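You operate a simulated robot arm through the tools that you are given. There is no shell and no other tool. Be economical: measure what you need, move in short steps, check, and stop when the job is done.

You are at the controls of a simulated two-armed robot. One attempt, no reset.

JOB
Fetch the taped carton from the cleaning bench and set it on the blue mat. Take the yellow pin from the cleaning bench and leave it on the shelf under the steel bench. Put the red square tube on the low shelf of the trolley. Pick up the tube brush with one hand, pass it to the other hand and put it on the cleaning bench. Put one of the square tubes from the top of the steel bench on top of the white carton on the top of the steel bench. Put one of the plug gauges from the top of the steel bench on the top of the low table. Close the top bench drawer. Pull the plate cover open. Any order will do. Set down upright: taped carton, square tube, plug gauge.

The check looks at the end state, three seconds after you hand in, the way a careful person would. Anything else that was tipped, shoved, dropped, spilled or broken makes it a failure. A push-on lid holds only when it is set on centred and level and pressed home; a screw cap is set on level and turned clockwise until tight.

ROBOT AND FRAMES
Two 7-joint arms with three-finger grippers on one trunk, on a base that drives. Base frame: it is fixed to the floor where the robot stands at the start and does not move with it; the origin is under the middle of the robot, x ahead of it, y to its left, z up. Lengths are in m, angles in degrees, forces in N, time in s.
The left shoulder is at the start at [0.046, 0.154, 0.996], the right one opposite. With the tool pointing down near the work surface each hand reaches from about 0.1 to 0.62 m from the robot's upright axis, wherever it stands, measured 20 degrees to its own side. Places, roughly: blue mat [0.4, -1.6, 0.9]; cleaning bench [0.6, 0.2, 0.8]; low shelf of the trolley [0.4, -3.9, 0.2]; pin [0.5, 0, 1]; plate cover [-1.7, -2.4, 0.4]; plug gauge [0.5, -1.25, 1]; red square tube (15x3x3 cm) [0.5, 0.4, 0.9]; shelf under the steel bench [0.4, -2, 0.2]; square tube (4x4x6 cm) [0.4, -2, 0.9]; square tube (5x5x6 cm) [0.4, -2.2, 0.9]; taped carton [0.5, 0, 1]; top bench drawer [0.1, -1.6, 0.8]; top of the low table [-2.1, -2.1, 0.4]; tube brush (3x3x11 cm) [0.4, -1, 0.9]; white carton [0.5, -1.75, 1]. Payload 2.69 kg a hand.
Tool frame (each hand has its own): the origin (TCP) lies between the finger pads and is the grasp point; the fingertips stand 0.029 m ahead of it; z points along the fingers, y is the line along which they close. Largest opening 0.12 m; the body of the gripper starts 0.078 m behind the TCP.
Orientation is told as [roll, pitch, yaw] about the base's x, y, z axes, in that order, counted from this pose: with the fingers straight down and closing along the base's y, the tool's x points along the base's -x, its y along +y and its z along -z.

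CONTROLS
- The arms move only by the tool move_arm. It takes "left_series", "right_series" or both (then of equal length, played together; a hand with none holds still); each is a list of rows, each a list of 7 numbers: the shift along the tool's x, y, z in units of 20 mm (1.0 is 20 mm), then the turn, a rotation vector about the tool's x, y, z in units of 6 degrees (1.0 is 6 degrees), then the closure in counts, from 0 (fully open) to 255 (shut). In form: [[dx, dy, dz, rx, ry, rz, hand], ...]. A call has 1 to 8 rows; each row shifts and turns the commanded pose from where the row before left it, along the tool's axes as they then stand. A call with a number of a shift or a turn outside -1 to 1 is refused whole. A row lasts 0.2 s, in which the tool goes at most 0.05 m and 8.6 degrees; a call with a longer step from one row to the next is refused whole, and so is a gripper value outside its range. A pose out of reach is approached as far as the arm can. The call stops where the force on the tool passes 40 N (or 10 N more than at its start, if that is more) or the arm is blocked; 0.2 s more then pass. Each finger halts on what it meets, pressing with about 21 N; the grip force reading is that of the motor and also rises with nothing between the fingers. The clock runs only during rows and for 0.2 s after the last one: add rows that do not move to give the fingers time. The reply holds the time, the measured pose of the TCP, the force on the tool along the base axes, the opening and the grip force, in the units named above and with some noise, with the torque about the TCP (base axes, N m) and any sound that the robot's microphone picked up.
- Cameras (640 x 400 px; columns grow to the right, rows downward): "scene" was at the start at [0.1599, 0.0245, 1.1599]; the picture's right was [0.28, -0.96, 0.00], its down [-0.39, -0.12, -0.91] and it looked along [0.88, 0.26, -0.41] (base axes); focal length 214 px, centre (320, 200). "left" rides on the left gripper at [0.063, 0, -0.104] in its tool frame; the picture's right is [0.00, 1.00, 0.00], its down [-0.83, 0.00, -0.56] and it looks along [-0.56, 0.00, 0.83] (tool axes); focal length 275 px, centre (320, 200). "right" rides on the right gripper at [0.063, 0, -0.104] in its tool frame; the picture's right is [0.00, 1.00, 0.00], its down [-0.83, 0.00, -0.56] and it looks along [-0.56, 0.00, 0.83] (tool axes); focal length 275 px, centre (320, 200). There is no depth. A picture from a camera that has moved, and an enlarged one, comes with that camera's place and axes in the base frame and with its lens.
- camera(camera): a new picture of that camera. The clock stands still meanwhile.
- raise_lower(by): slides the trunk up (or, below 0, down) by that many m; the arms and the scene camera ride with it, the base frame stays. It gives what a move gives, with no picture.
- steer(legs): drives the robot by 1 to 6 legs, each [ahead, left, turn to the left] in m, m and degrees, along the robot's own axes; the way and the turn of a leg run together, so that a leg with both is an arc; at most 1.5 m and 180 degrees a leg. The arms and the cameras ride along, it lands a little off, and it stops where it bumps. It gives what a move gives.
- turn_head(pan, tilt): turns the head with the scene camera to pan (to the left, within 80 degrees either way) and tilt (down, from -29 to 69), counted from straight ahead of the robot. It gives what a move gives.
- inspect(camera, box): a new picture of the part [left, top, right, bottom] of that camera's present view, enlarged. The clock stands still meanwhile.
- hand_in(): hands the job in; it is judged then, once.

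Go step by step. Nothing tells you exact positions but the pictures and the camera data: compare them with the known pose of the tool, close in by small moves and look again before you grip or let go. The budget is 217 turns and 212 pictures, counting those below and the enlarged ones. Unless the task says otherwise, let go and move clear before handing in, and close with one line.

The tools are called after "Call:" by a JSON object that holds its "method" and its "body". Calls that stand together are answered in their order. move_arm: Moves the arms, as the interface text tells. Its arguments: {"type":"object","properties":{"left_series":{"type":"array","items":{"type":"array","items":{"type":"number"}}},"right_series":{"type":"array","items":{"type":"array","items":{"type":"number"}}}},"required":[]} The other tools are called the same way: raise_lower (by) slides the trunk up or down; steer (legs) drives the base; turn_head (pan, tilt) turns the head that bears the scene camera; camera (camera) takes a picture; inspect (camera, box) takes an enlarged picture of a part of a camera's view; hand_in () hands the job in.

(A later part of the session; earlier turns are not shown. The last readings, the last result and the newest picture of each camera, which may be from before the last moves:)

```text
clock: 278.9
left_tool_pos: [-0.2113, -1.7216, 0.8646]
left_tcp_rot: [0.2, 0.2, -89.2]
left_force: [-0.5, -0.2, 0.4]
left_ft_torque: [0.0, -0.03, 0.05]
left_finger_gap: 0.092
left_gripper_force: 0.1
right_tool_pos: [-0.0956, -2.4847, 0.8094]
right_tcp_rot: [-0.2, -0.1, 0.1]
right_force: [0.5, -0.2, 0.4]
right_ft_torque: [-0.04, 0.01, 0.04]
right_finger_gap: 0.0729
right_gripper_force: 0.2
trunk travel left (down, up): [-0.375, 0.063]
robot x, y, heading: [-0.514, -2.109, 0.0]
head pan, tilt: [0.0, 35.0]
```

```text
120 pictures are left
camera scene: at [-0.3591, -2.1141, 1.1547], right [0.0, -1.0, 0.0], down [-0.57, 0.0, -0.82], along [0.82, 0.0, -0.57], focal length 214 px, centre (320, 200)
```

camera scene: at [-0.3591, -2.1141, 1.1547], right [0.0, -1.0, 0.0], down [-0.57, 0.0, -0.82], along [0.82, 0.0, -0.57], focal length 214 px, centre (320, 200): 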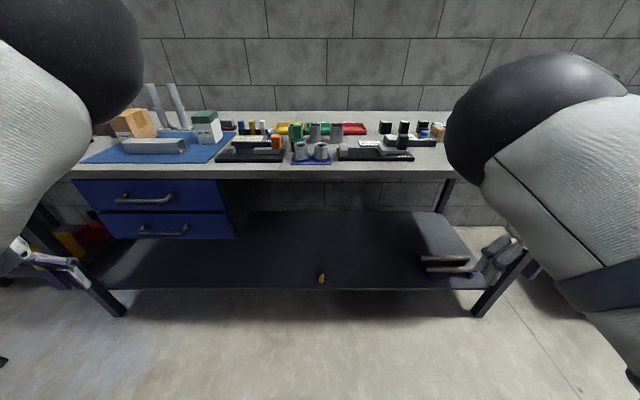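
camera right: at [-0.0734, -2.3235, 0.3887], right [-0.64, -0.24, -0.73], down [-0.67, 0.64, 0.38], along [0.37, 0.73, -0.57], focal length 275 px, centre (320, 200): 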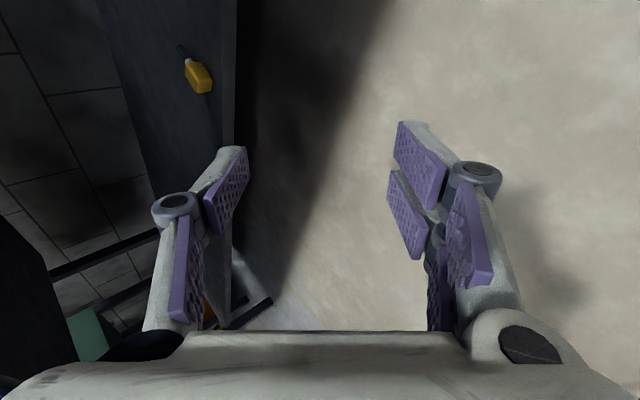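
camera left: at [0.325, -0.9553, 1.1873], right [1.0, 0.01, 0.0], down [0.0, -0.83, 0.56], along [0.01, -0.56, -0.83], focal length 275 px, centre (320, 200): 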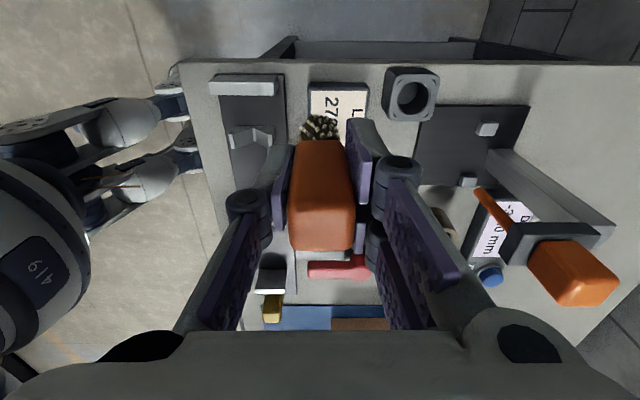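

I raise both hands above bench height and drive nearer to the square tubes.

Call:
{"method": "move_arm", "body": {"left_series": [[0, 0, -1, 0, 0, 0, 60], [0, 0, -1, 0, 0, 0, 60], [0, 0, -1, 0, 0, 0, 60], [0, 0, -1, 0, 0, 0, 60], [0, 0, -1, 0, 0, 0, 60], [0, 0, -1, 0, 0, 0, 60], [0, 0, -1, 0, 0, 0, 60], [0, 0, -1, 0, 0, 0, 60]], "right_series": [[0, 1, -1, 0, 0, 0, 0], [0, 1, -1, 0, 0, 0, 0], [0, 1, -1, 0, 0, 0, 0], [0, 1, -1, 0, 0, 0, 0], [0, 1, -1, 0, 0, 0, 0], [0, 1, -1, 0, 0, 0, 0], [0, 1, -1, 0, 0, 0, 0], [0, 1, -1, 0, 0, 0, 0]]}}

Call:
{"method": "raise_lower", "body": {"by": 0.06}}

Call:
{"method": "steer", "body": {"legs": [[0.37, 0.15, 0]]}}

Call:
{"method": "camera", "body": {"camera": "right"}}

Call:
{"method": "camera", "body": {"camera": "scene"}}

```text
clock: 280.6
left_tool_pos: [-0.2102, -1.723, 1.0241]
left_tcp_rot: [0.2, 0.2, -89.0]
left_force: [0.5, 0.0, -0.6]
left_ft_torque: [0.01, 0.04, 0.03]
left_finger_gap: 0.0919
left_gripper_force: 0.1
right_tool_pos: [-0.0612, -2.3443, 0.9564]
right_tcp_rot: [0.2, 0.6, -0.3]
right_force: [0.4, -0.5, 0.1]
right_ft_torque: [-0.01, 0.0, -0.01]
right_finger_gap: 0.1201
right_gripper_force: 0.0
right hand out of reach, approached as far as the arm can: row 6, 7, 8
trunk travel left (down, up): [-0.375, 0.063]
robot x, y, heading: [-0.5161, -2.11, 0.2]
head pan, tilt: [0.0, 35.0]
```

```text
clock: 281.6
left_tool_pos: [-0.2118, -1.722, 1.0838]
left_tcp_rot: [0.1, 0.2, -89.2]
left_force: [0.5, -0.1, -1.0]
left_ft_torque: [-0.02, 0.04, 0.03]
left_finger_gap: 0.0918
left_gripper_force: 0.1
right_tool_pos: [-0.0608, -2.3436, 1.0193]
right_tcp_rot: [-0.2, -0.1, 0.2]
right_force: [-0.1, -0.5, -0.9]
right_ft_torque: [0.0, 0.05, -0.01]
right_finger_gap: 0.1197
right_gripper_force: 0.1
trunk travel left (down, up): [-0.435, 0.003]
robot x, y, heading: [-0.5112, -2.1158, -0.0]
head pan, tilt: [0.0, 35.0]
```

```text
clock: 284.2
left_tool_pos: [0.1623, -1.5737, 1.0833]
left_tcp_rot: [0.2, 0.3, -89.3]
left_force: [0.5, 1.2, -0.2]
left_ft_torque: [0.01, 0.03, 0.03]
left_finger_gap: 0.0918
left_gripper_force: 0.0
right_tool_pos: [0.3146, -2.1948, 1.0205]
right_tcp_rot: [-0.2, -0.1, -0.1]
right_force: [0.4, -0.5, -0.3]
right_ft_torque: [-0.03, -0.03, -0.02]
right_finger_gap: 0.1199
right_gripper_force: 0.0
trunk travel left (down, up): [-0.435, 0.003]
robot x, y, heading: [-0.1377, -1.9619, 0.3]
head pan, tilt: [0.0, 35.0]
```

```text
119 pictures are left
camera right: at [0.2517, -2.195, 1.124], right [0.0, 1.0, 0.0], down [0.83, 0.01, 0.56], along [0.56, 0.0, -0.83], focal length 275 px, centre (320, 200)
```

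right: 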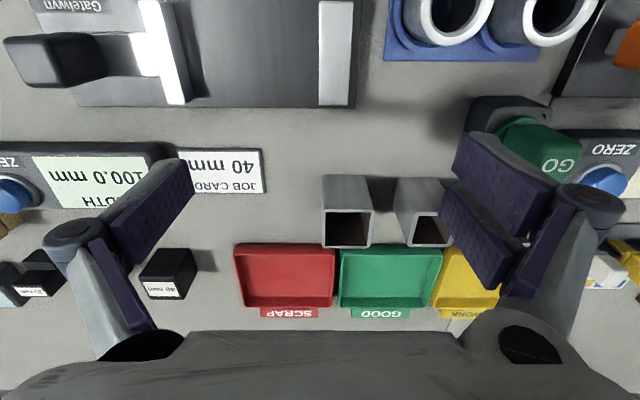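

```text
118 pictures are left
camera scene: at [-0.0426, -1.9652, 1.2233], right [0.0, -1.0, 0.0], down [-0.57, 0.0, -0.82], along [0.82, 0.0, -0.57], focal length 214 px, centre (320, 200)
```

scene: 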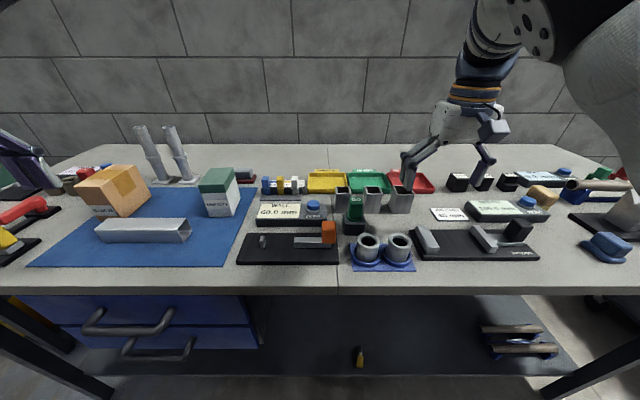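

Three square tubes stand at y≈−2.03, −2.10, −2.17 (x≈0.42); I'll take the rightmost. I turn the right gripper to close along x.

Call:
{"method": "move_arm", "body": {"right_series": [[0, 0, 0, 0, 0, -1, 60], [0, 0, 0, 0, 0, -1, 60], [0, 0, 0, 0, 0, -1, 60], [0, 0, 0, 0, 0, -1, 60], [0, 0, 0, 0, 0, -1, 60], [0, 0, 0, 0, 0, -1, 60], [0, 0, 0, 0, 0, -1, 60], [0, 0, 0, 0, 0, -1, 60]]}}

Call:
{"method": "move_arm", "body": {"right_series": [[0, 0, 0, 0, 0, -1, 60], [0, 0, 0, 0, 0, -1, 60], [0, 0, 0, 0, 0, -1, 60], [0, 0, 0, 0, 0, -1, 60], [0, 0, 0, 0, 0, -1, 60], [0, 0, 0, 0, 0, -1, 60], [0, 0, 0, 0, 0, -1, 60], [0, -1, 0, 0, 0, 0, 60]]}}

Call:
{"method": "move_arm", "body": {"right_series": [[-0.5, -1, 0, 0, 0, 0, 60], [-0.5, -1, 0, 0, 0, 0, 60], [0, -1, 0, 0, 0, 0, 60]]}}

Call:
{"method": "camera", "body": {"camera": "right"}}

Call:
{"method": "inspect", "body": {"camera": "scene", "box": [320, 120, 480, 240]}}

```text
clock: 286.0
left_tool_pos: [0.1623, -1.5735, 1.0836]
left_tcp_rot: [0.3, 0.2, -89.2]
left_force: [0.3, -0.5, 0.1]
left_ft_torque: [-0.01, 0.02, 0.03]
left_finger_gap: 0.0917
left_gripper_force: 0.2
right_tool_pos: [0.3123, -2.1947, 1.0197]
right_tcp_rot: [-0.2, 0.0, 48.1]
right_force: [0.5, 1.2, 0.6]
right_ft_torque: [-0.01, 0.0, 0.01]
right_finger_gap: 0.0917
right_gripper_force: 0.1
trunk travel left (down, up): [-0.435, 0.003]
robot x, y, heading: [-0.1373, -1.961, -0.0]
head pan, tilt: [0.0, 35.0]
```

```text
clock: 287.8
left_tool_pos: [0.1642, -1.5741, 1.0846]
left_tcp_rot: [0.1, 0.2, -89.3]
left_force: [-0.3, 0.0, 1.3]
left_ft_torque: [0.02, 0.02, 0.01]
left_finger_gap: 0.0918
left_gripper_force: 0.2
right_tool_pos: [0.3333, -2.1949, 1.0184]
right_tcp_rot: [-0.1, 0.1, 90.1]
right_force: [0.1, -0.6, 0.7]
right_ft_torque: [-0.04, 0.0, 0.05]
right_finger_gap: 0.0915
right_gripper_force: 0.0
trunk travel left (down, up): [-0.435, 0.003]
robot x, y, heading: [-0.1385, -1.9641, 0.2]
head pan, tilt: [0.0, 35.0]
```

```text
clock: 288.6
left_tool_pos: [0.1639, -1.5749, 1.0835]
left_tcp_rot: [0.2, 0.2, -89.3]
left_force: [-0.8, 0.3, 0.0]
left_ft_torque: [0.02, 0.01, -0.06]
left_finger_gap: 0.0919
left_gripper_force: 0.0
right_tool_pos: [0.3949, -2.1746, 1.0183]
right_tcp_rot: [-0.2, 0.1, 90.0]
right_force: [0.1, -0.1, -1.1]
right_ft_torque: [0.0, 0.01, 0.0]
right_finger_gap: 0.0918
right_gripper_force: 0.0
trunk travel left (down, up): [-0.435, 0.003]
robot x, y, heading: [-0.141, -1.9657, 0.2]
head pan, tilt: [0.0, 35.0]
```

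```text
117 pictures are left
camera right: at [0.3956, -2.2381, 1.1234], right [-1.0, 0.0, 0.0], down [0.0, 0.83, 0.55], along [0.0, 0.55, -0.83], focal length 275 px, centre (320, 200)
```

right: 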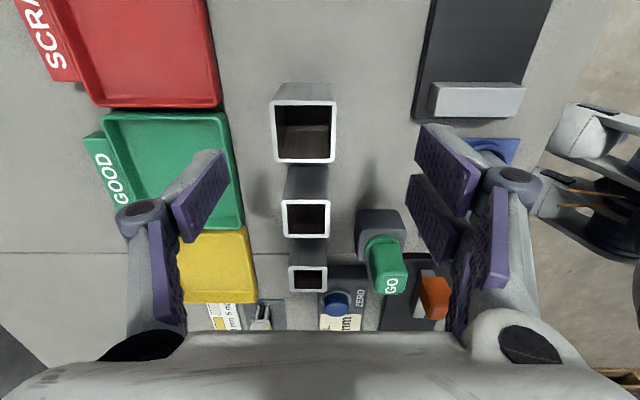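

```text
3.33 times, centred on (400, 180) of scene
camera zoom: at [-0.0422, -1.9659, 1.2231], right [0.0, -1.0, 0.0], down [-0.57, 0.0, -0.82], along [0.82, 0.0, -0.57], focal length 715 px, centre (53, 267)
```

zoom: 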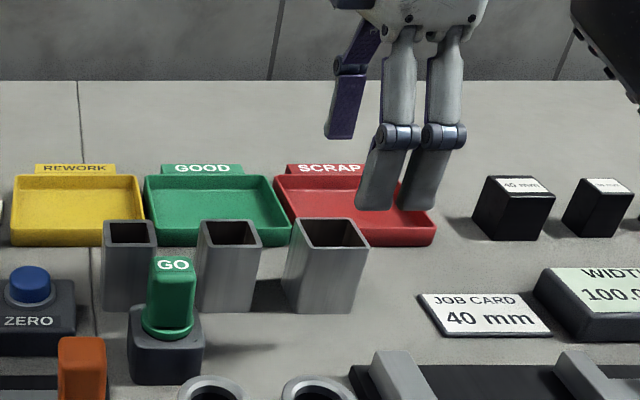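

The tubes have ample clearance. I centre over the 5×5 tube and descend.

Call:
{"method": "move_arm", "body": {"right_series": [[-0.18, -0.6, 0.2, 0, 0, 0, 50], [0, 0, 1, 0, 0, 0, 50], [0, 0, 1, 0, 0, 0, 50], [0, 0, 1, 0, 0, 0, 50], [0, 0, 1, 0, 0, 0, 50], [0, 0, 0.9, 0, 0, 0, 50]]}}

Call:
{"method": "camera", "body": {"camera": "right"}}

```text
clock: 290.0
left_tool_pos: [0.1639, -1.5737, 1.0843]
left_tcp_rot: [0.2, 0.2, -89.2]
left_force: [-0.1, 1.0, 0.4]
left_ft_torque: [-0.02, 0.01, -0.03]
left_finger_gap: 0.0918
left_gripper_force: 0.1
right_tool_pos: [0.4041, -2.1715, 0.9166]
right_tcp_rot: [-0.1, 0.1, 90.0]
right_force: [-0.1, -0.3, -0.2]
right_ft_torque: [0.0, 0.0, 0.01]
right_finger_gap: 0.0965
right_gripper_force: 0.1
trunk travel left (down, up): [-0.435, 0.003]
robot x, y, heading: [-0.1407, -1.964, 0.0]
head pan, tilt: [0.0, 35.0]
```

```text
115 pictures are left
camera right: at [0.4067, -2.2348, 1.0218], right [-1.0, 0.0, 0.0], down [-0.01, 0.83, 0.55], along [0.0, 0.55, -0.83], focal length 275 px, centre (320, 200)
```

right: 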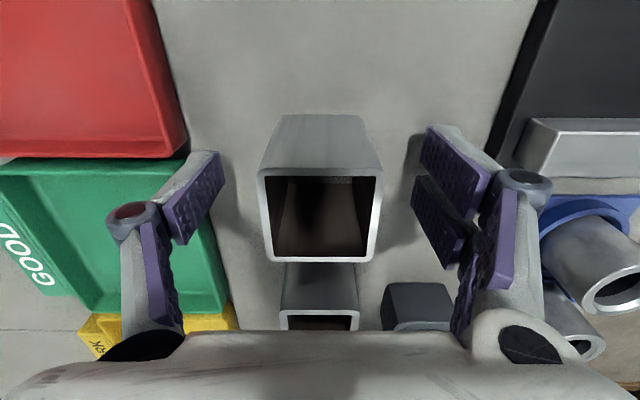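

Call:
{"method": "move_arm", "body": {"right_series": [[0, 0, 0, 0, 0, 0, 255], [0, 0, 0, 0, 0, 0, 255], [0, 0, 0, 0, 0, 0, 255], [0, 0, 0, 0, 0, 0, 255], [0, 0, -1, 0, 0, 0, 255], [0, 0, -1, 0, 0, 0, 255], [0, 0, -1, 0, 0, 0, 255], [0, 0, -1, 0, 0, 0, 255]]}}

Call:
{"method": "move_arm", "body": {"right_series": [[0, 0.5, -1, 0, 0, 0, 255], [0, 0.5, -1, 0, 0, 0, 255], [0, 0.5, -1, 0, 0, 0, 255], [0, 0.5, 0, 0, 0, 0, 255], [0, 0.5, 0, 0, 0, 0, 255], [0, 0.5, 0, 0, 0, 0, 255]]}}

Call:
{"method": "camera", "body": {"camera": "scene"}}

```text
clock: 291.8
left_tool_pos: [0.1629, -1.5733, 1.0854]
left_tcp_rot: [0.3, 0.1, -89.2]
left_force: [-0.6, -0.5, -0.1]
left_ft_torque: [0.0, 0.0, 0.0]
left_finger_gap: 0.0919
left_gripper_force: 0.0
right_tool_pos: [0.4046, -2.1711, 0.9987]
right_tcp_rot: [-0.1, 0.2, 90.1]
right_force: [-0.5, 0.0, -2.6]
right_ft_torque: [0.02, -0.03, -0.02]
right_finger_gap: 0.0436
right_gripper_force: 21.1
trunk travel left (down, up): [-0.435, 0.003]
robot x, y, heading: [-0.1359, -1.9648, -0.3]
head pan, tilt: [0.0, 35.0]
```

```text
clock: 293.2
left_tool_pos: [0.163, -1.5743, 1.0841]
left_tcp_rot: [0.2, 0.2, -89.2]
left_force: [-0.1, -0.1, 0.5]
left_ft_torque: [-0.01, -0.01, 0.0]
left_finger_gap: 0.0918
left_gripper_force: 0.0
right_tool_pos: [0.3456, -2.172, 1.0571]
right_tcp_rot: [-0.1, 0.2, 89.8]
right_force: [0.0, 0.3, -3.2]
right_ft_torque: [-0.04, -0.01, -0.01]
right_finger_gap: 0.0437
right_gripper_force: 20.8
trunk travel left (down, up): [-0.435, 0.003]
robot x, y, heading: [-0.1375, -1.964, -0.0]
head pan, tilt: [0.0, 35.0]
```

```text
114 pictures are left
camera scene: at [-0.0429, -1.9655, 1.2233], right [0.0, -1.0, 0.0], down [-0.57, 0.0, -0.82], along [0.82, 0.0, -0.57], focal length 214 px, centre (320, 200)
```

scene: 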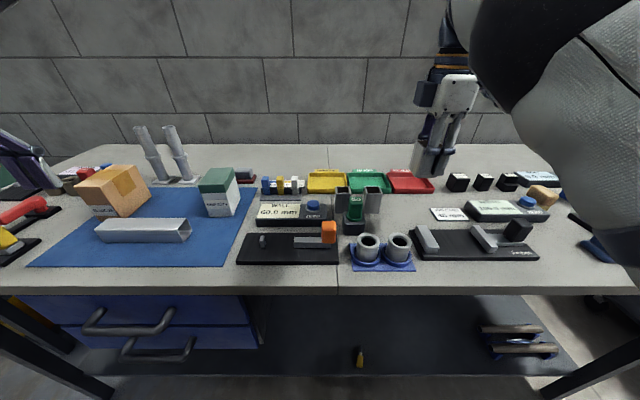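

Tube held. I drive left so it comes near the white carton, and look.

Call:
{"method": "steer", "body": {"legs": [[0, 0.46, 0]]}}

Call:
{"method": "camera", "body": {"camera": "right"}}

Call:
{"method": "camera", "body": {"camera": "scene"}}

Call:
{"method": "inspect", "body": {"camera": "scene", "box": [300, 110, 480, 240]}}

```text
clock: 297.2
left_tool_pos: [0.1612, -1.1138, 1.0843]
left_tcp_rot: [0.2, 0.2, -89.1]
left_force: [1.2, -0.2, 0.1]
left_ft_torque: [-0.02, -0.01, -0.03]
left_finger_gap: 0.0918
left_gripper_force: 0.1
right_tool_pos: [0.3437, -1.7123, 1.0585]
right_tcp_rot: [-0.2, 0.1, 90.1]
right_force: [0.3, 0.1, -2.2]
right_ft_torque: [-0.04, -0.01, 0.0]
right_finger_gap: 0.0436
right_gripper_force: 21.3
trunk travel left (down, up): [-0.435, 0.003]
robot x, y, heading: [-0.1377, -1.506, 0.1]
head pan, tilt: [0.0, 35.0]
```

```text
113 pictures are left
camera right: at [0.3465, -1.7744, 1.1624], right [-1.0, -0.01, 0.0], down [-0.01, 0.83, 0.55], along [0.0, 0.55, -0.83], focal length 275 px, centre (320, 200)
```

right: 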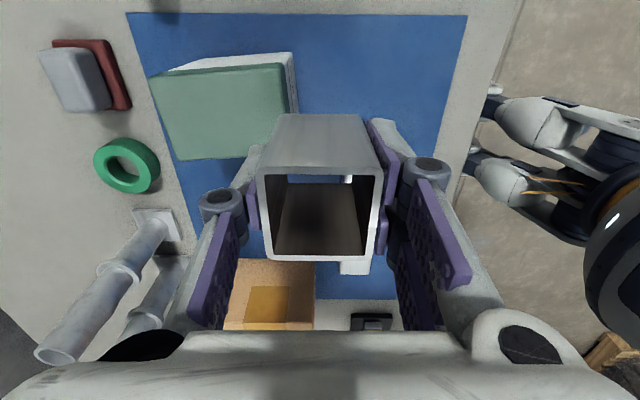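

```text
112 pictures are left
camera scene: at [-0.0434, -1.5063, 1.2232], right [0.0, -1.0, 0.0], down [-0.57, 0.0, -0.82], along [0.82, 0.0, -0.57], focal length 214 px, centre (320, 200)
```

scene: 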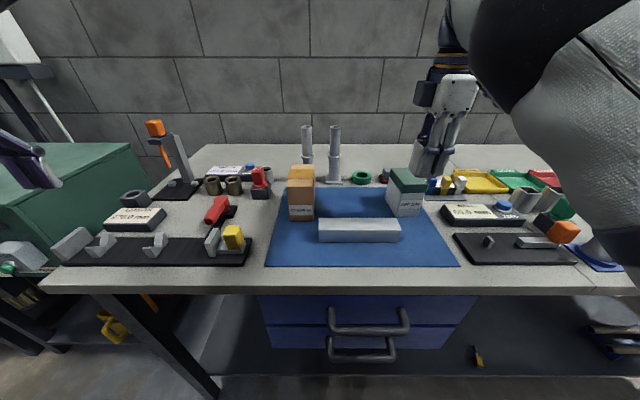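

```text
3.08 times, centred on (390, 175) of scene
camera zoom: at [-0.0434, -1.5063, 1.2232], right [0.0, -1.0, 0.0], down [-0.57, 0.0, -0.82], along [0.82, 0.0, -0.57], focal length 660 px, centre (105, 277)
```

zoom: 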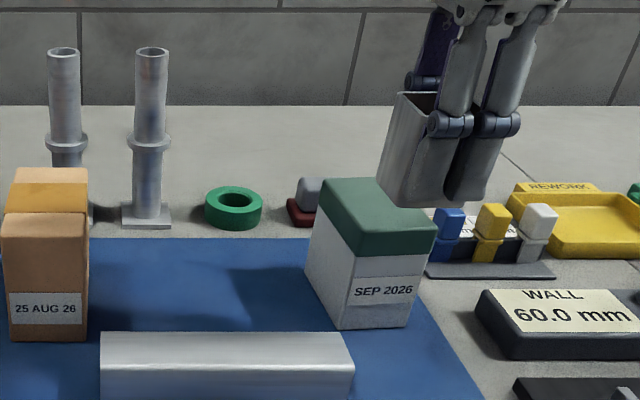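

White carton top: z≈0.98, centre ≈(0.41, −1.717). I move the tube over it and check.

Call:
{"method": "move_arm", "body": {"right_series": [[0.1, -0.83, 0, 0, 0, 0, 255], [0.05, -0.83, 0, 0, 0, 0, 255], [0.05, -0.83, 0, 0, 0, 0, 255], [0.05, -0.83, 0, 0, 0, 0, 255], [0, 0, 0, 0, 0, 0, 255]]}}

Call:
{"method": "camera", "body": {"camera": "right"}}

Call:
{"method": "inspect", "body": {"camera": "scene", "box": [300, 100, 480, 230]}}

```text
clock: 298.4
left_tool_pos: [0.1615, -1.1145, 1.0846]
left_tcp_rot: [0.2, 0.2, -89.1]
left_force: [-0.3, -0.1, 0.6]
left_ft_torque: [-0.01, 0.0, -0.01]
left_finger_gap: 0.0917
left_gripper_force: 0.0
right_tool_pos: [0.3912, -1.7171, 1.0559]
right_tcp_rot: [-0.1, 0.1, 90.2]
right_force: [1.0, 0.0, -1.9]
right_ft_torque: [-0.01, -0.05, 0.02]
right_finger_gap: 0.0435
right_gripper_force: 20.8
right hand out of reach, approached as far as the arm can: row 3, 4
trunk travel left (down, up): [-0.435, 0.003]
robot x, y, heading: [-0.1369, -1.5045, 0.0]
head pan, tilt: [0.0, 35.0]
```

```text
110 pictures are left
camera right: at [0.3932, -1.7802, 1.1599], right [-1.0, -0.01, 0.0], down [-0.01, 0.83, 0.55], along [0.0, 0.55, -0.83], focal length 275 px, centre (320, 200)
```

right: 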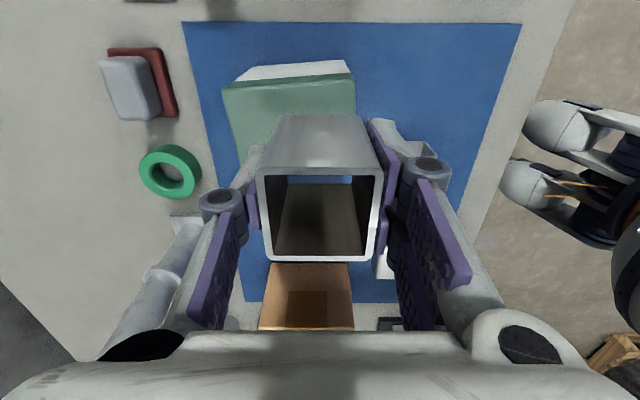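

```text
3.08 times, centred on (390, 165) of scene
camera zoom: at [-0.0434, -1.5066, 1.2233], right [0.0, -1.0, 0.0], down [-0.57, 0.0, -0.82], along [0.82, 0.0, -0.57], focal length 660 px, centre (105, 308)
```

zoom: 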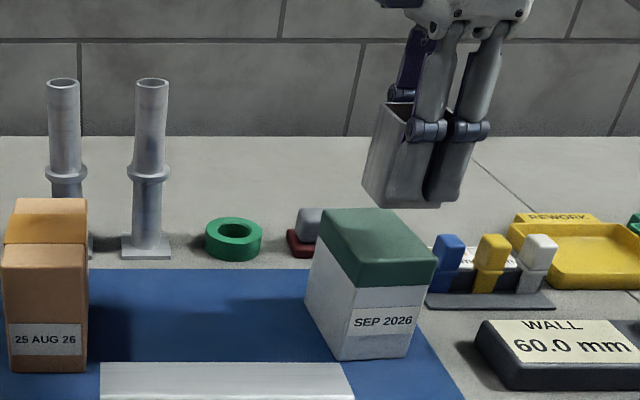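

Call:
{"method": "move_arm", "body": {"right_series": [[0, 0, 0.5, 0, 0, 0, 255], [0.1, -0.5, 0.4, 0, 0, 0, 255], [0, -0.5, 0, 0, 0, 0, 255], [0, 0, 0, 0, 0, 0, 255]]}}

Call:
{"method": "camera", "body": {"camera": "right"}}

Call:
{"method": "inspect", "body": {"camera": "scene", "box": [350, 110, 450, 220]}}

```text
clock: 299.4
left_tool_pos: [0.1616, -1.1134, 1.0837]
left_tcp_rot: [0.3, 0.2, -89.1]
left_force: [1.2, 0.0, 0.5]
left_ft_torque: [0.02, -0.03, -0.02]
left_finger_gap: 0.092
left_gripper_force: 0.1
right_tool_pos: [0.3982, -1.7204, 1.0369]
right_tcp_rot: [-0.3, 0.1, 90.2]
right_force: [-0.1, 0.2, -2.0]
right_ft_torque: [-0.01, 0.01, 0.01]
right_finger_gap: 0.0432
right_gripper_force: 20.8
right hand out of reach, approached as far as the arm can: row 2, 3
trunk travel left (down, up): [-0.435, 0.003]
robot x, y, heading: [-0.1407, -1.5073, -0.1]
head pan, tilt: [0.0, 35.0]
```

```text
108 pictures are left
camera right: at [0.4, -1.7835, 1.1416], right [-1.0, -0.01, 0.0], down [-0.01, 0.83, 0.55], along [0.0, 0.55, -0.83], focal length 275 px, centre (320, 200)
```

right: 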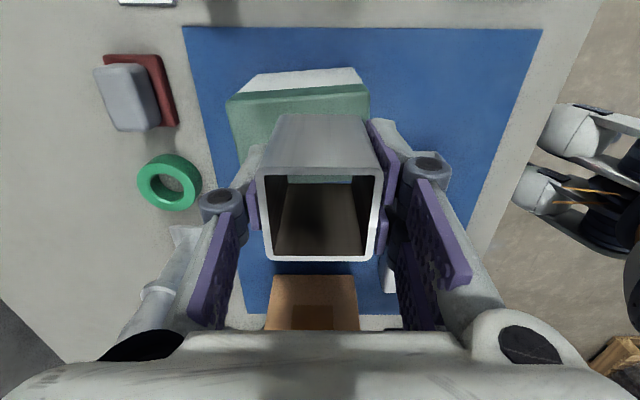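

```text
3.64 times, centred on (400, 165) of scene
camera zoom: at [-0.0434, -1.5064, 1.2232], right [0.0, -1.0, 0.0], down [-0.57, 0.0, -0.82], along [0.82, 0.0, -0.57], focal length 780 px, centre (29, 327)
```

zoom: 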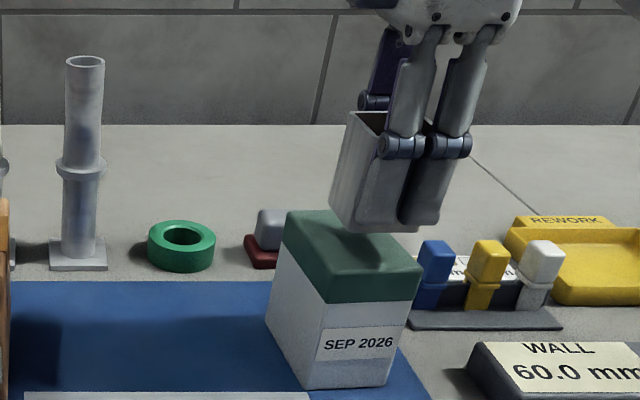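

I nudge the base forward 1.5 cm to centre it, then lower to contact.

Call:
{"method": "steer", "body": {"legs": [[0.015, 0, 0]]}}

Call:
{"method": "move_arm", "body": {"right_series": [[0, 0, 0.25, 0, 0, 0, 255], [0, 0, 0.2, 0, 0, 0, 255], [0, 0, 0.15, 0, 0, 0, 255], [0, 0, 0.15, 0, 0, 0, 255], [0, 0, 0.15, 0, 0, 0, 255]]}}

Call:
{"method": "camera", "body": {"camera": "right"}}

Call:
{"method": "inspect", "body": {"camera": "scene", "box": [350, 110, 450, 220]}}

```text
clock: 300.2
left_tool_pos: [0.176, -1.1146, 1.0841]
left_tcp_rot: [0.2, 0.3, -89.1]
left_force: [0.8, -0.3, -0.5]
left_ft_torque: [-0.02, 0.03, 0.0]
left_finger_gap: 0.0919
left_gripper_force: 0.1
right_tool_pos: [0.4129, -1.7205, 1.0383]
right_tcp_rot: [-0.2, 0.2, 90.0]
right_force: [0.2, 0.4, -1.9]
right_ft_torque: [0.01, 0.04, 0.02]
right_finger_gap: 0.044
right_gripper_force: 21.1
trunk travel left (down, up): [-0.435, 0.003]
robot x, y, heading: [-0.1239, -1.5084, 0.1]
head pan, tilt: [0.0, 35.0]
```

```text
clock: 301.4
left_tool_pos: [0.1763, -1.1149, 1.0848]
left_tcp_rot: [0.2, 0.2, -89.1]
left_force: [-0.1, 0.0, 0.0]
left_ft_torque: [0.03, -0.02, 0.05]
left_finger_gap: 0.0918
left_gripper_force: 0.1
right_tool_pos: [0.4162, -1.7205, 1.0192]
right_tcp_rot: [0.0, 0.0, 90.1]
right_force: [-0.2, 0.1, -2.1]
right_ft_torque: [-0.05, 0.04, -0.01]
right_finger_gap: 0.0436
right_gripper_force: 21.2
right hand out of reach, approached as far as the arm can: row 5
trunk travel left (down, up): [-0.435, 0.003]
robot x, y, heading: [-0.1217, -1.5054, 0.3]
head pan, tilt: [0.0, 35.0]
```

```text
106 pictures are left
camera right: at [0.418, -1.7837, 1.1246], right [-1.0, -0.01, 0.0], down [-0.01, 0.83, 0.55], along [0.0, 0.55, -0.83], focal length 275 px, centre (320, 200)
```

right: 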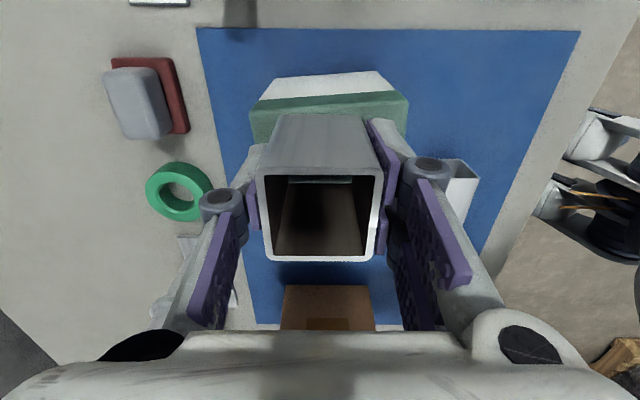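

```text
3.64 times, centred on (400, 165) of scene
camera zoom: at [-0.0288, -1.5065, 1.2232], right [0.0, -1.0, 0.0], down [-0.57, 0.0, -0.82], along [0.82, 0.0, -0.57], focal length 780 px, centre (29, 327)
```

zoom: 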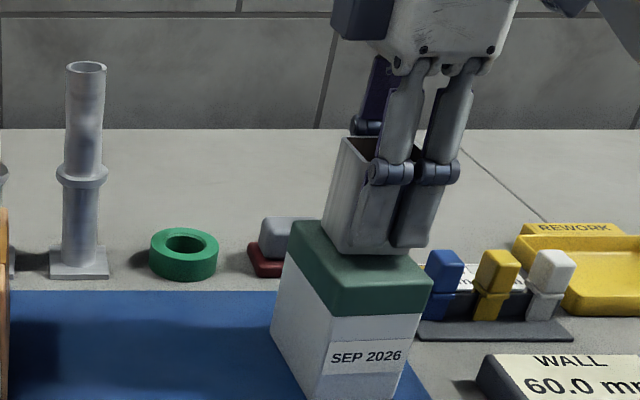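

Call:
{"method": "move_arm", "body": {"right_series": [[0, 0.1, 0.1, 0, 0, 0, 255], [0, 0, 0.1, 0, 0, 0, 255], [0, 0, 0.1, 0, 0, 0, 255], [0, 0, 0.1, 0, 0, 0, 255], [0, 0, 0.1, 0, 0, 0, 255]]}}

```text
clock: 302.6
left_tool_pos: [0.1734, -1.1149, 1.0865]
left_tcp_rot: [0.3, 0.2, -89.2]
left_force: [-0.1, -1.0, 0.5]
left_ft_torque: [0.03, -0.01, 0.01]
left_finger_gap: 0.0918
left_gripper_force: 0.1
right_tool_pos: [0.4177, -1.7217, 1.0152]
right_tcp_rot: [-0.4, 0.1, 90.1]
right_force: [1.1, -2.1, 16.9]
right_ft_torque: [-0.13, -0.17, 0.06]
right_finger_gap: 0.0437
right_gripper_force: 21.7
right hand out of reach, approached as far as the arm can: row 2
trunk travel left (down, up): [-0.435, 0.003]
robot x, y, heading: [-0.1208, -1.5065, 0.2]
head pan, tilt: [0.0, 35.0]
```

Contact made. I ease, open and rise.

Call:
{"method": "move_arm", "body": {"right_series": [[0, 0.1, -0.12, 0, 0, 0, 255], [0, 0, 0, 0, 0, 0, 140], [0, 0, 0, 0, 0, 0, 110], [0, 0, 0, 0, 0, 0, 90], [0, 0.1, -0.6, 0, 0, 0, 90], [0, 0.3, -1, 0, 0, 0, 90], [0, 0.3, -1, 0, 0, 0, 90], [0, 0.5, -1, 0, 0, 0, 90]]}}

Call:
{"method": "inspect", "body": {"camera": "scene", "box": [350, 90, 480, 220]}}

Call:
{"method": "camera", "body": {"camera": "right"}}

```text
clock: 304.4
left_tool_pos: [0.1752, -1.1156, 1.0849]
left_tcp_rot: [0.3, 0.3, -89.1]
left_force: [0.2, 0.6, 0.1]
left_ft_torque: [0.0, 0.0, 0.02]
left_finger_gap: 0.0919
left_gripper_force: 0.1
right_tool_pos: [0.3903, -1.7194, 1.0859]
right_tcp_rot: [-0.2, 0.0, 90.2]
right_force: [1.0, 0.1, 0.0]
right_ft_torque: [0.03, 0.02, 0.0]
right_finger_gap: 0.0779
right_gripper_force: 0.1
trunk travel left (down, up): [-0.435, 0.003]
robot x, y, heading: [-0.1228, -1.5046, 0.1]
head pan, tilt: [0.0, 35.0]
```

```text
3.08 times, centred on (415, 155) of scene
camera zoom: at [-0.0295, -1.5065, 1.2234], right [0.0, -1.0, 0.0], down [-0.57, 0.0, -0.82], along [0.82, 0.0, -0.57], focal length 660 px, centre (28, 338)
```

zoom: 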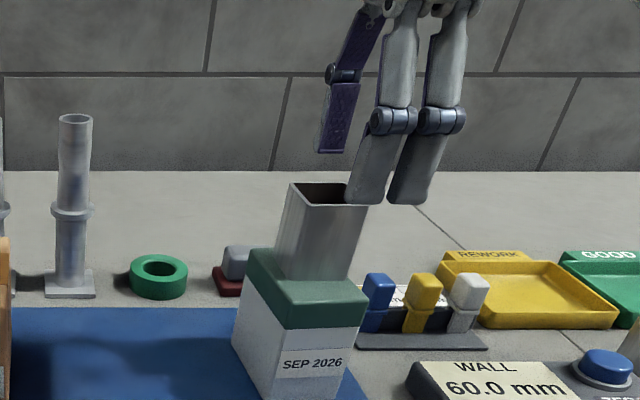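

```text
103 pictures are left
camera right: at [0.3924, -1.7827, 1.1905], right [-1.0, -0.01, 0.0], down [-0.01, 0.83, 0.55], along [0.0, 0.55, -0.83], focal length 275 px, centre (320, 200)
```

right: 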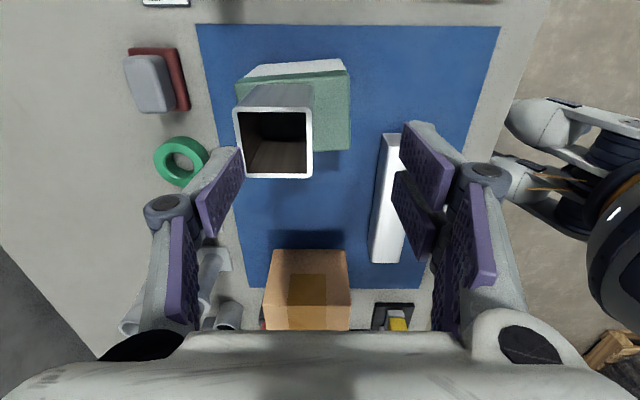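

The square tube stands on the white carton. Next the red plug gauge at ≈(0.475, −1.335): I turn the right hand back to close along y and shift left.

Call:
{"method": "move_arm", "body": {"right_series": [[0, 0, -0.5, 0, 0, 1, 60], [0, 0, 0, 0, 0, 1, 60], [0, 0, 0, 0, 0, 1, 60], [0, 0, 0, 0, 0, 1, 60], [0, 0, 0, 0, 0, 1, 60], [0, 0, 0, 0, 0, 1, 60], [0, 0, 0, 0, 0, 1, 60], [0, 0, 0, 0, 0, 1, 60]]}}

Call:
{"method": "move_arm", "body": {"right_series": [[0, 0, 0, 0, 0, 1, 60], [0, 0, 0, 0, 0, 1, 60], [0, 0, 0, 0, 0, 1, 60], [0, 0, 0, 0, 0, 1, 60], [0, 0, 0, 0, 0, 1, 60], [0, 0, 0, 0, 0, 1, 60], [0, 0, 0, 0, 0, 1, 60], [0.5, 0, 0, 0, 0, 0, 60]]}}

Call:
{"method": "steer", "body": {"legs": [[0, 0.28, 0], [0.06, 0, 0]]}}

Call:
{"method": "camera", "body": {"camera": "right"}}

Call:
{"method": "camera", "body": {"camera": "scene"}}

```text
clock: 306.2
left_tool_pos: [0.1766, -1.1137, 1.0846]
left_tcp_rot: [0.2, 0.1, -89.1]
left_force: [-0.9, -0.4, -0.5]
left_ft_torque: [-0.02, 0.0, 0.01]
left_finger_gap: 0.0919
left_gripper_force: 0.0
right_tool_pos: [0.3872, -1.7206, 1.0957]
right_tcp_rot: [-0.2, -0.1, 42.0]
right_force: [-0.5, 0.9, -0.5]
right_ft_torque: [0.0, 0.02, 0.0]
right_finger_gap: 0.0916
right_gripper_force: 0.0
right hand out of reach, approached as far as the arm can: row 7
trunk travel left (down, up): [-0.435, 0.003]
robot x, y, heading: [-0.1189, -1.503, 0.2]
head pan, tilt: [0.0, 35.0]
```

```text
clock: 308.0
left_tool_pos: [0.1754, -1.1144, 1.0845]
left_tcp_rot: [0.4, 0.1, -89.1]
left_force: [-0.5, 0.3, 0.4]
left_ft_torque: [0.05, 0.01, -0.02]
left_finger_gap: 0.0916
left_gripper_force: 0.1
right_tool_pos: [0.3756, -1.7205, 1.0942]
right_tcp_rot: [-0.1, -0.3, 0.1]
right_force: [0.2, 0.5, -0.6]
right_ft_torque: [0.03, -0.05, -0.02]
right_finger_gap: 0.092
right_gripper_force: 0.1
trunk travel left (down, up): [-0.435, 0.003]
robot x, y, heading: [-0.127, -1.5039, 0.1]
head pan, tilt: [0.0, 35.0]
```

```text
clock: 311.3
left_tool_pos: [0.2349, -0.8347, 1.0841]
left_tcp_rot: [0.1, 0.3, -89.1]
left_force: [0.6, 1.0, -0.5]
left_ft_torque: [-0.01, 0.06, 0.04]
left_finger_gap: 0.092
left_gripper_force: 0.0
right_tool_pos: [0.434, -1.4398, 1.0952]
right_tcp_rot: [-0.1, -0.1, 0.1]
right_force: [0.1, -0.5, 0.6]
right_ft_torque: [0.01, 0.04, 0.01]
right_finger_gap: 0.0917
right_gripper_force: 0.0
trunk travel left (down, up): [-0.435, 0.003]
robot x, y, heading: [-0.0681, -1.2234, 0.3]
head pan, tilt: [0.0, 35.0]
```

```text
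102 pictures are left
camera right: at [0.3736, -1.4414, 1.199], right [-0.01, 1.0, 0.0], down [0.83, 0.01, 0.56], along [0.56, 0.0, -0.83], focal length 275 px, centre (320, 200)
```

right: 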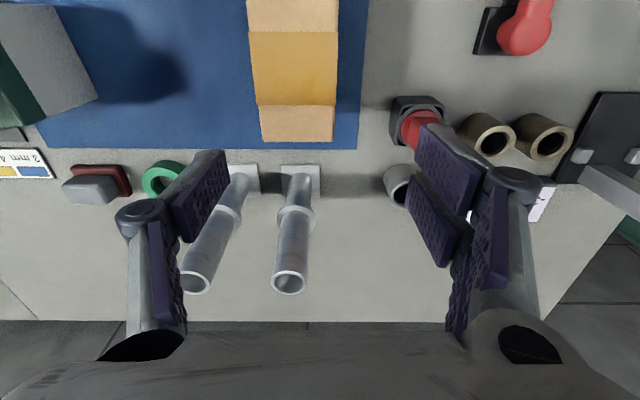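

```text
101 pictures are left
camera scene: at [0.03, -1.2263, 1.2232], right [0.0, -1.0, 0.0], down [-0.57, 0.0, -0.82], along [0.82, 0.0, -0.57], focal length 214 px, centre (320, 200)
```

scene: 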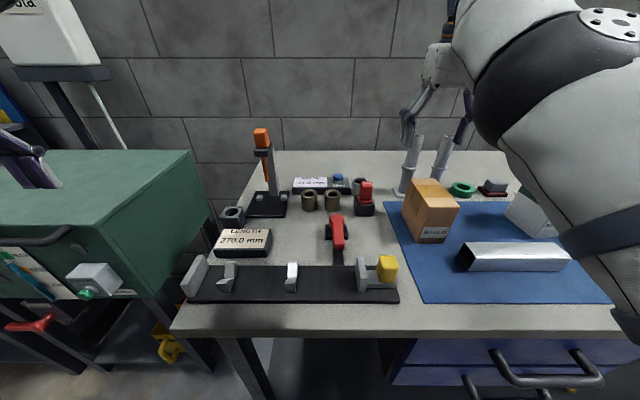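

Call:
{"method": "move_arm", "body": {"right_series": [[-0.2, 0.85, 0.3, 0, 0, 0, 60], [-0.2, 0.85, 0.3, 0, 0, 0, 60], [-0.3, 0.85, 0.3, 0, 0, 0, 60], [-0.3, 0.85, 0.3, 0, 0, 0, 60], [-0.3, 0.85, 0.5, 0, 0, 0, 60], [-0.3, 0.85, 0.5, 0, 0, 0, 60]]}}

Call:
{"method": "camera", "body": {"camera": "right"}}

Call:
{"method": "inspect", "body": {"camera": "scene", "box": [290, 110, 430, 230]}}

```text
clock: 312.7
left_tool_pos: [0.2341, -0.8342, 1.0835]
left_tcp_rot: [0.2, 0.2, -89.2]
left_force: [-1.2, -0.1, -0.4]
left_ft_torque: [-0.03, -0.02, -0.02]
left_finger_gap: 0.0918
left_gripper_force: 0.0
right_tool_pos: [0.4525, -1.3603, 1.0444]
right_tcp_rot: [-0.1, -0.3, 0.0]
right_force: [-0.5, 0.4, -0.1]
right_ft_torque: [-0.01, 0.0, 0.0]
right_finger_gap: 0.0918
right_gripper_force: 0.1
right hand out of reach, approached as far as the arm can: row 4, 5, 6
trunk travel left (down, up): [-0.435, 0.003]
robot x, y, heading: [-0.0685, -1.2258, -0.1]
head pan, tilt: [0.0, 35.0]
```

```text
100 pictures are left
camera right: at [0.3912, -1.3612, 1.1493], right [-0.01, 1.0, 0.0], down [0.83, 0.01, 0.56], along [0.56, 0.0, -0.83], focal length 275 px, centre (320, 200)
```

right: 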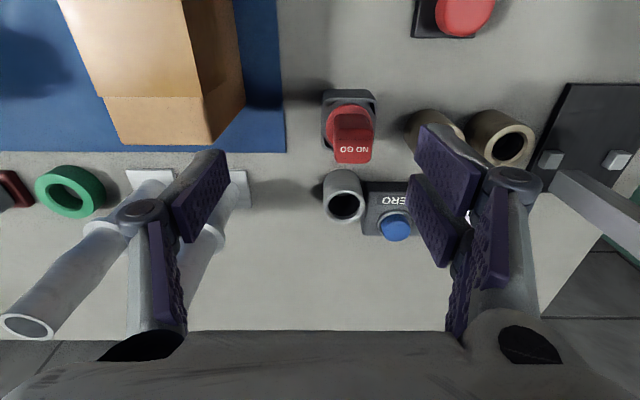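

```text
3.33 times, centred on (360, 170) of scene
camera zoom: at [0.0293, -1.2264, 1.2232], right [0.0, -1.0, 0.0], down [-0.57, 0.0, -0.82], along [0.82, 0.0, -0.57], focal length 715 px, centre (187, 300)
```

zoom: 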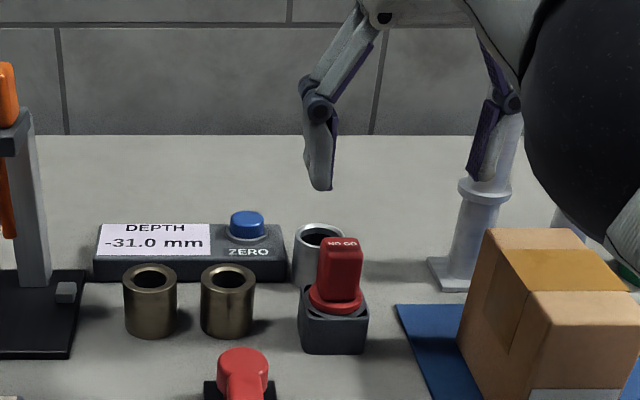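

Call:
{"method": "move_arm", "body": {"right_series": [[0, 0.55, 0.8, 0, 0, 0, 60], [0, 0.55, 0.8, 0, 0, 0, 60], [-0.5, 0, 0, 0, 0, 0, 60], [-0.5, 0, 0, 0, 0, 0, 60], [0, 0, 0, 0, 0, 0, 60]]}}

```text
clock: 313.9
left_tool_pos: [0.2353, -0.8335, 1.0845]
left_tcp_rot: [0.1, 0.3, -89.2]
left_force: [0.1, -0.3, 0.2]
left_ft_torque: [-0.06, -0.02, -0.04]
left_finger_gap: 0.0919
left_gripper_force: 0.0
right_tool_pos: [0.4588, -1.3602, 1.025]
right_tcp_rot: [-0.1, -0.2, 0.1]
right_force: [0.0, 0.5, -0.8]
right_ft_torque: [0.04, 0.02, 0.0]
right_finger_gap: 0.0918
right_gripper_force: 0.1
right hand out of reach, approached as far as the arm can: row 1, 2, 3, 4
trunk travel left (down, up): [-0.435, 0.003]
robot x, y, heading: [-0.0677, -1.2267, -0.0]
head pan, tilt: [0.0, 35.0]
```

I use the base for the last 2 cm.

Call:
{"method": "steer", "body": {"legs": [[0.018, 0.022, 0]]}}

Call:
{"method": "camera", "body": {"camera": "right"}}

```text
clock: 314.8
left_tool_pos: [0.2535, -0.8114, 1.0832]
left_tcp_rot: [0.1, 0.2, -89.2]
left_force: [0.6, 0.7, 0.3]
left_ft_torque: [-0.06, 0.02, -0.01]
left_finger_gap: 0.092
left_gripper_force: 0.0
right_tool_pos: [0.4778, -1.3385, 1.0246]
right_tcp_rot: [-0.1, -0.2, 0.1]
right_force: [-0.4, 0.2, -0.5]
right_ft_torque: [-0.03, -0.02, -0.01]
right_finger_gap: 0.0921
right_gripper_force: 0.1
trunk travel left (down, up): [-0.435, 0.003]
robot x, y, heading: [-0.0488, -1.206, 0.0]
head pan, tilt: [0.0, 35.0]
```

```text
98 pictures are left
camera right: at [0.4156, -1.3384, 1.1288], right [-0.01, 1.0, 0.0], down [0.83, 0.01, 0.56], along [0.56, 0.0, -0.83], focal length 275 px, centre (320, 200)
```

right: 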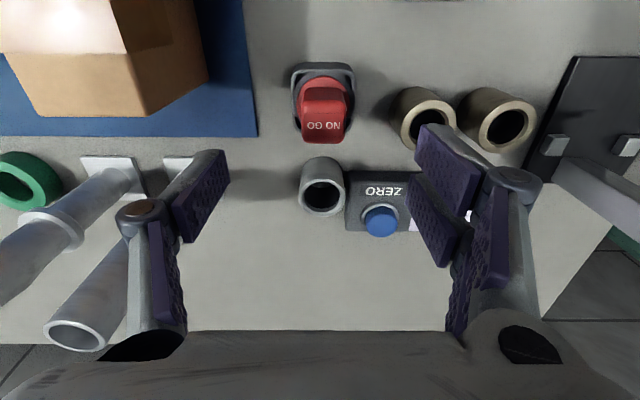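

Aligned. I narrow the opening a bit, descend onto the handle and close.

Call:
{"method": "move_arm", "body": {"right_series": [[0.15, 0, 0.5, 0, 0, 0, 105], [0, 0, 0.85, 0, 0, 0, 105], [0, 0, 0.85, 0, 0, 0, 105], [0, 0, 0.85, 0, 0, 0, 105], [0, 0, 0.8, 0, 0, 0, 105]]}}

Call:
{"method": "camera", "body": {"camera": "right"}}

Call:
{"method": "inspect", "body": {"camera": "scene", "box": [290, 110, 430, 230]}}

```text
clock: 316.0
left_tool_pos: [0.2529, -0.8125, 1.0847]
left_tcp_rot: [0.2, 0.2, -89.2]
left_force: [0.3, 0.0, 0.2]
left_ft_torque: [0.01, 0.0, 0.04]
left_finger_gap: 0.0916
left_gripper_force: 0.1
right_tool_pos: [0.4839, -1.3395, 0.9482]
right_tcp_rot: [-0.2, -0.3, 0.1]
right_force: [0.0, 0.4, -0.4]
right_ft_torque: [0.0, 0.03, 0.0]
right_finger_gap: 0.0707
right_gripper_force: 0.1
right hand out of reach, approached as far as the arm can: row 2, 4
trunk travel left (down, up): [-0.435, 0.003]
robot x, y, heading: [-0.0498, -1.2008, 0.2]
head pan, tilt: [0.0, 35.0]
```

```text
97 pictures are left
camera right: at [0.4218, -1.3395, 1.0521], right [-0.01, 1.0, 0.0], down [0.83, 0.01, 0.56], along [0.56, 0.0, -0.83], focal length 275 px, centre (320, 200)
```

right: 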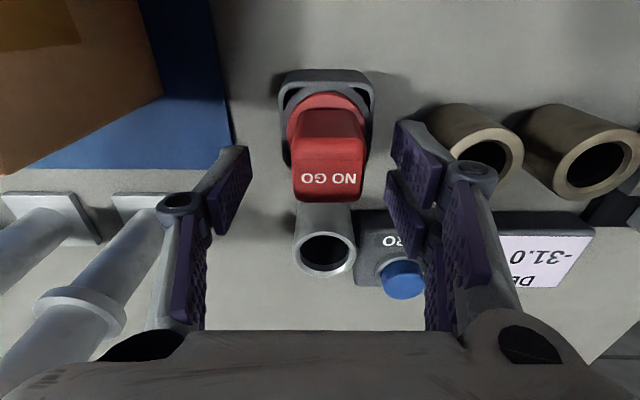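

```text
3.33 times, centred on (360, 170) of scene
camera zoom: at [0.0472, -1.2046, 1.2232], right [0.0, -1.0, 0.0], down [-0.57, 0.0, -0.82], along [0.82, 0.0, -0.57], focal length 715 px, centre (187, 300)
```

zoom: 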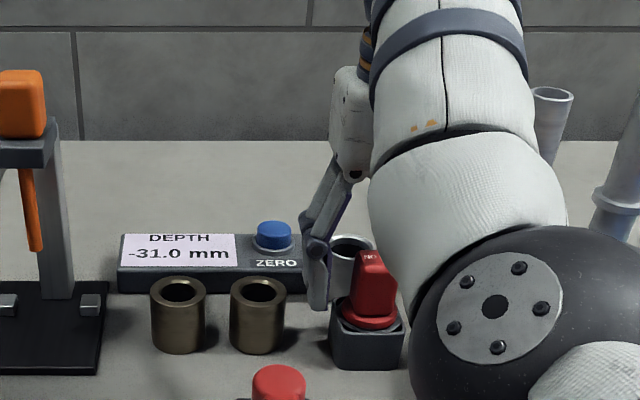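

Call:
{"method": "move_arm", "body": {"right_series": [[0.4, 0.15, 0, 0, 0, 0, 105], [0, 0, 0, 0, 0, 0, 255], [0, 0, 0, 0, 0, 0, 255], [0, 0, 0, 0, 0, 0, 255], [0, 0, 0, 0, 0, 0, 255]]}}

Call:
{"method": "camera", "body": {"camera": "right"}}

```text
clock: 317.2
left_tool_pos: [0.2523, -0.812, 1.0847]
left_tcp_rot: [0.3, 0.2, -89.3]
left_force: [-0.6, 0.3, -0.3]
left_ft_torque: [0.01, 0.03, 0.02]
left_finger_gap: 0.0917
left_gripper_force: 0.1
right_tool_pos: [0.4837, -1.3369, 0.9496]
right_tcp_rot: [-0.1, -0.3, 0.1]
right_force: [3.6, 0.5, 11.4]
right_ft_torque: [0.09, -0.1, -0.02]
right_finger_gap: 0.0277
right_gripper_force: 21.1
right hand out of reach, approached as far as the arm can: row 1
trunk travel left (down, up): [-0.435, 0.003]
robot x, y, heading: [-0.0461, -1.2024, -0.2]
head pan, tilt: [0.0, 35.0]
```

```text
95 pictures are left
camera right: at [0.4215, -1.3367, 1.0539], right [-0.01, 1.0, 0.0], down [0.83, 0.01, 0.56], along [0.56, 0.0, -0.83], focal length 275 px, centre (320, 200)
```

right: 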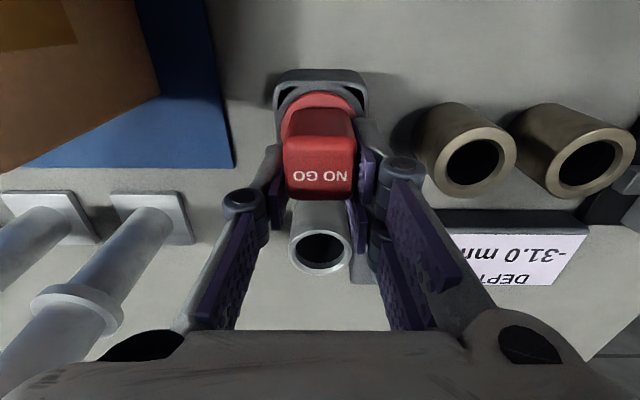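

The grip is a bit off-centre; I reopen, back the base 1.2 cm and regrip.

Call:
{"method": "move_arm", "body": {"right_series": [[0, 0, 0, 0, 0, 0, 105], [0, 0, 0, 0, 0, 0, 105], [0, 0, -0.15, 0, 0, 0, 105]]}}

Call:
{"method": "steer", "body": {"legs": [[-0.012, 0, 0]]}}

Call:
{"method": "camera", "body": {"camera": "right"}}

```text
clock: 318.0
left_tool_pos: [0.2533, -0.8124, 1.0839]
left_tcp_rot: [0.2, 0.2, -89.2]
left_force: [-0.1, -0.7, -0.5]
left_ft_torque: [0.02, -0.01, 0.01]
left_finger_gap: 0.0918
left_gripper_force: 0.1
right_tool_pos: [0.4841, -1.3359, 0.9513]
right_tcp_rot: [0.0, -0.2, 0.1]
right_force: [-0.4, -0.1, -0.1]
right_ft_torque: [0.0, 0.0, 0.02]
right_finger_gap: 0.0707
right_gripper_force: 0.1
trunk travel left (down, up): [-0.435, 0.003]
robot x, y, heading: [-0.048, -1.2069, 0.2]
head pan, tilt: [0.0, 35.0]
```

```text
clock: 318.7
left_tool_pos: [0.2398, -0.8119, 1.0839]
left_tcp_rot: [0.3, 0.1, -89.1]
left_force: [-0.6, -0.8, 0.4]
left_ft_torque: [0.0, -0.02, -0.03]
left_finger_gap: 0.0918
left_gripper_force: 0.1
right_tool_pos: [0.4715, -1.3355, 0.9518]
right_tcp_rot: [-0.1, -0.2, 0.0]
right_force: [-0.5, -0.1, -0.5]
right_ft_torque: [0.02, -0.02, 0.0]
right_finger_gap: 0.0707
right_gripper_force: 0.0
trunk travel left (down, up): [-0.435, 0.003]
robot x, y, heading: [-0.0606, -1.2044, 0.2]
head pan, tilt: [0.0, 35.0]
```

```text
94 pictures are left
camera right: at [0.4097, -1.3371, 1.0554], right [-0.01, 1.0, 0.0], down [0.83, 0.01, 0.56], along [0.56, 0.0, -0.83], focal length 275 px, centre (320, 200)
```

right: 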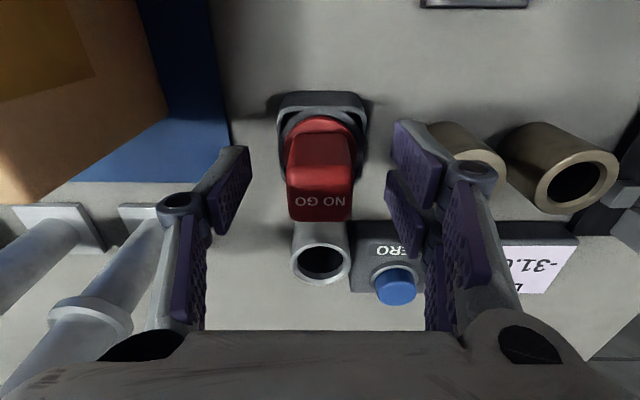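

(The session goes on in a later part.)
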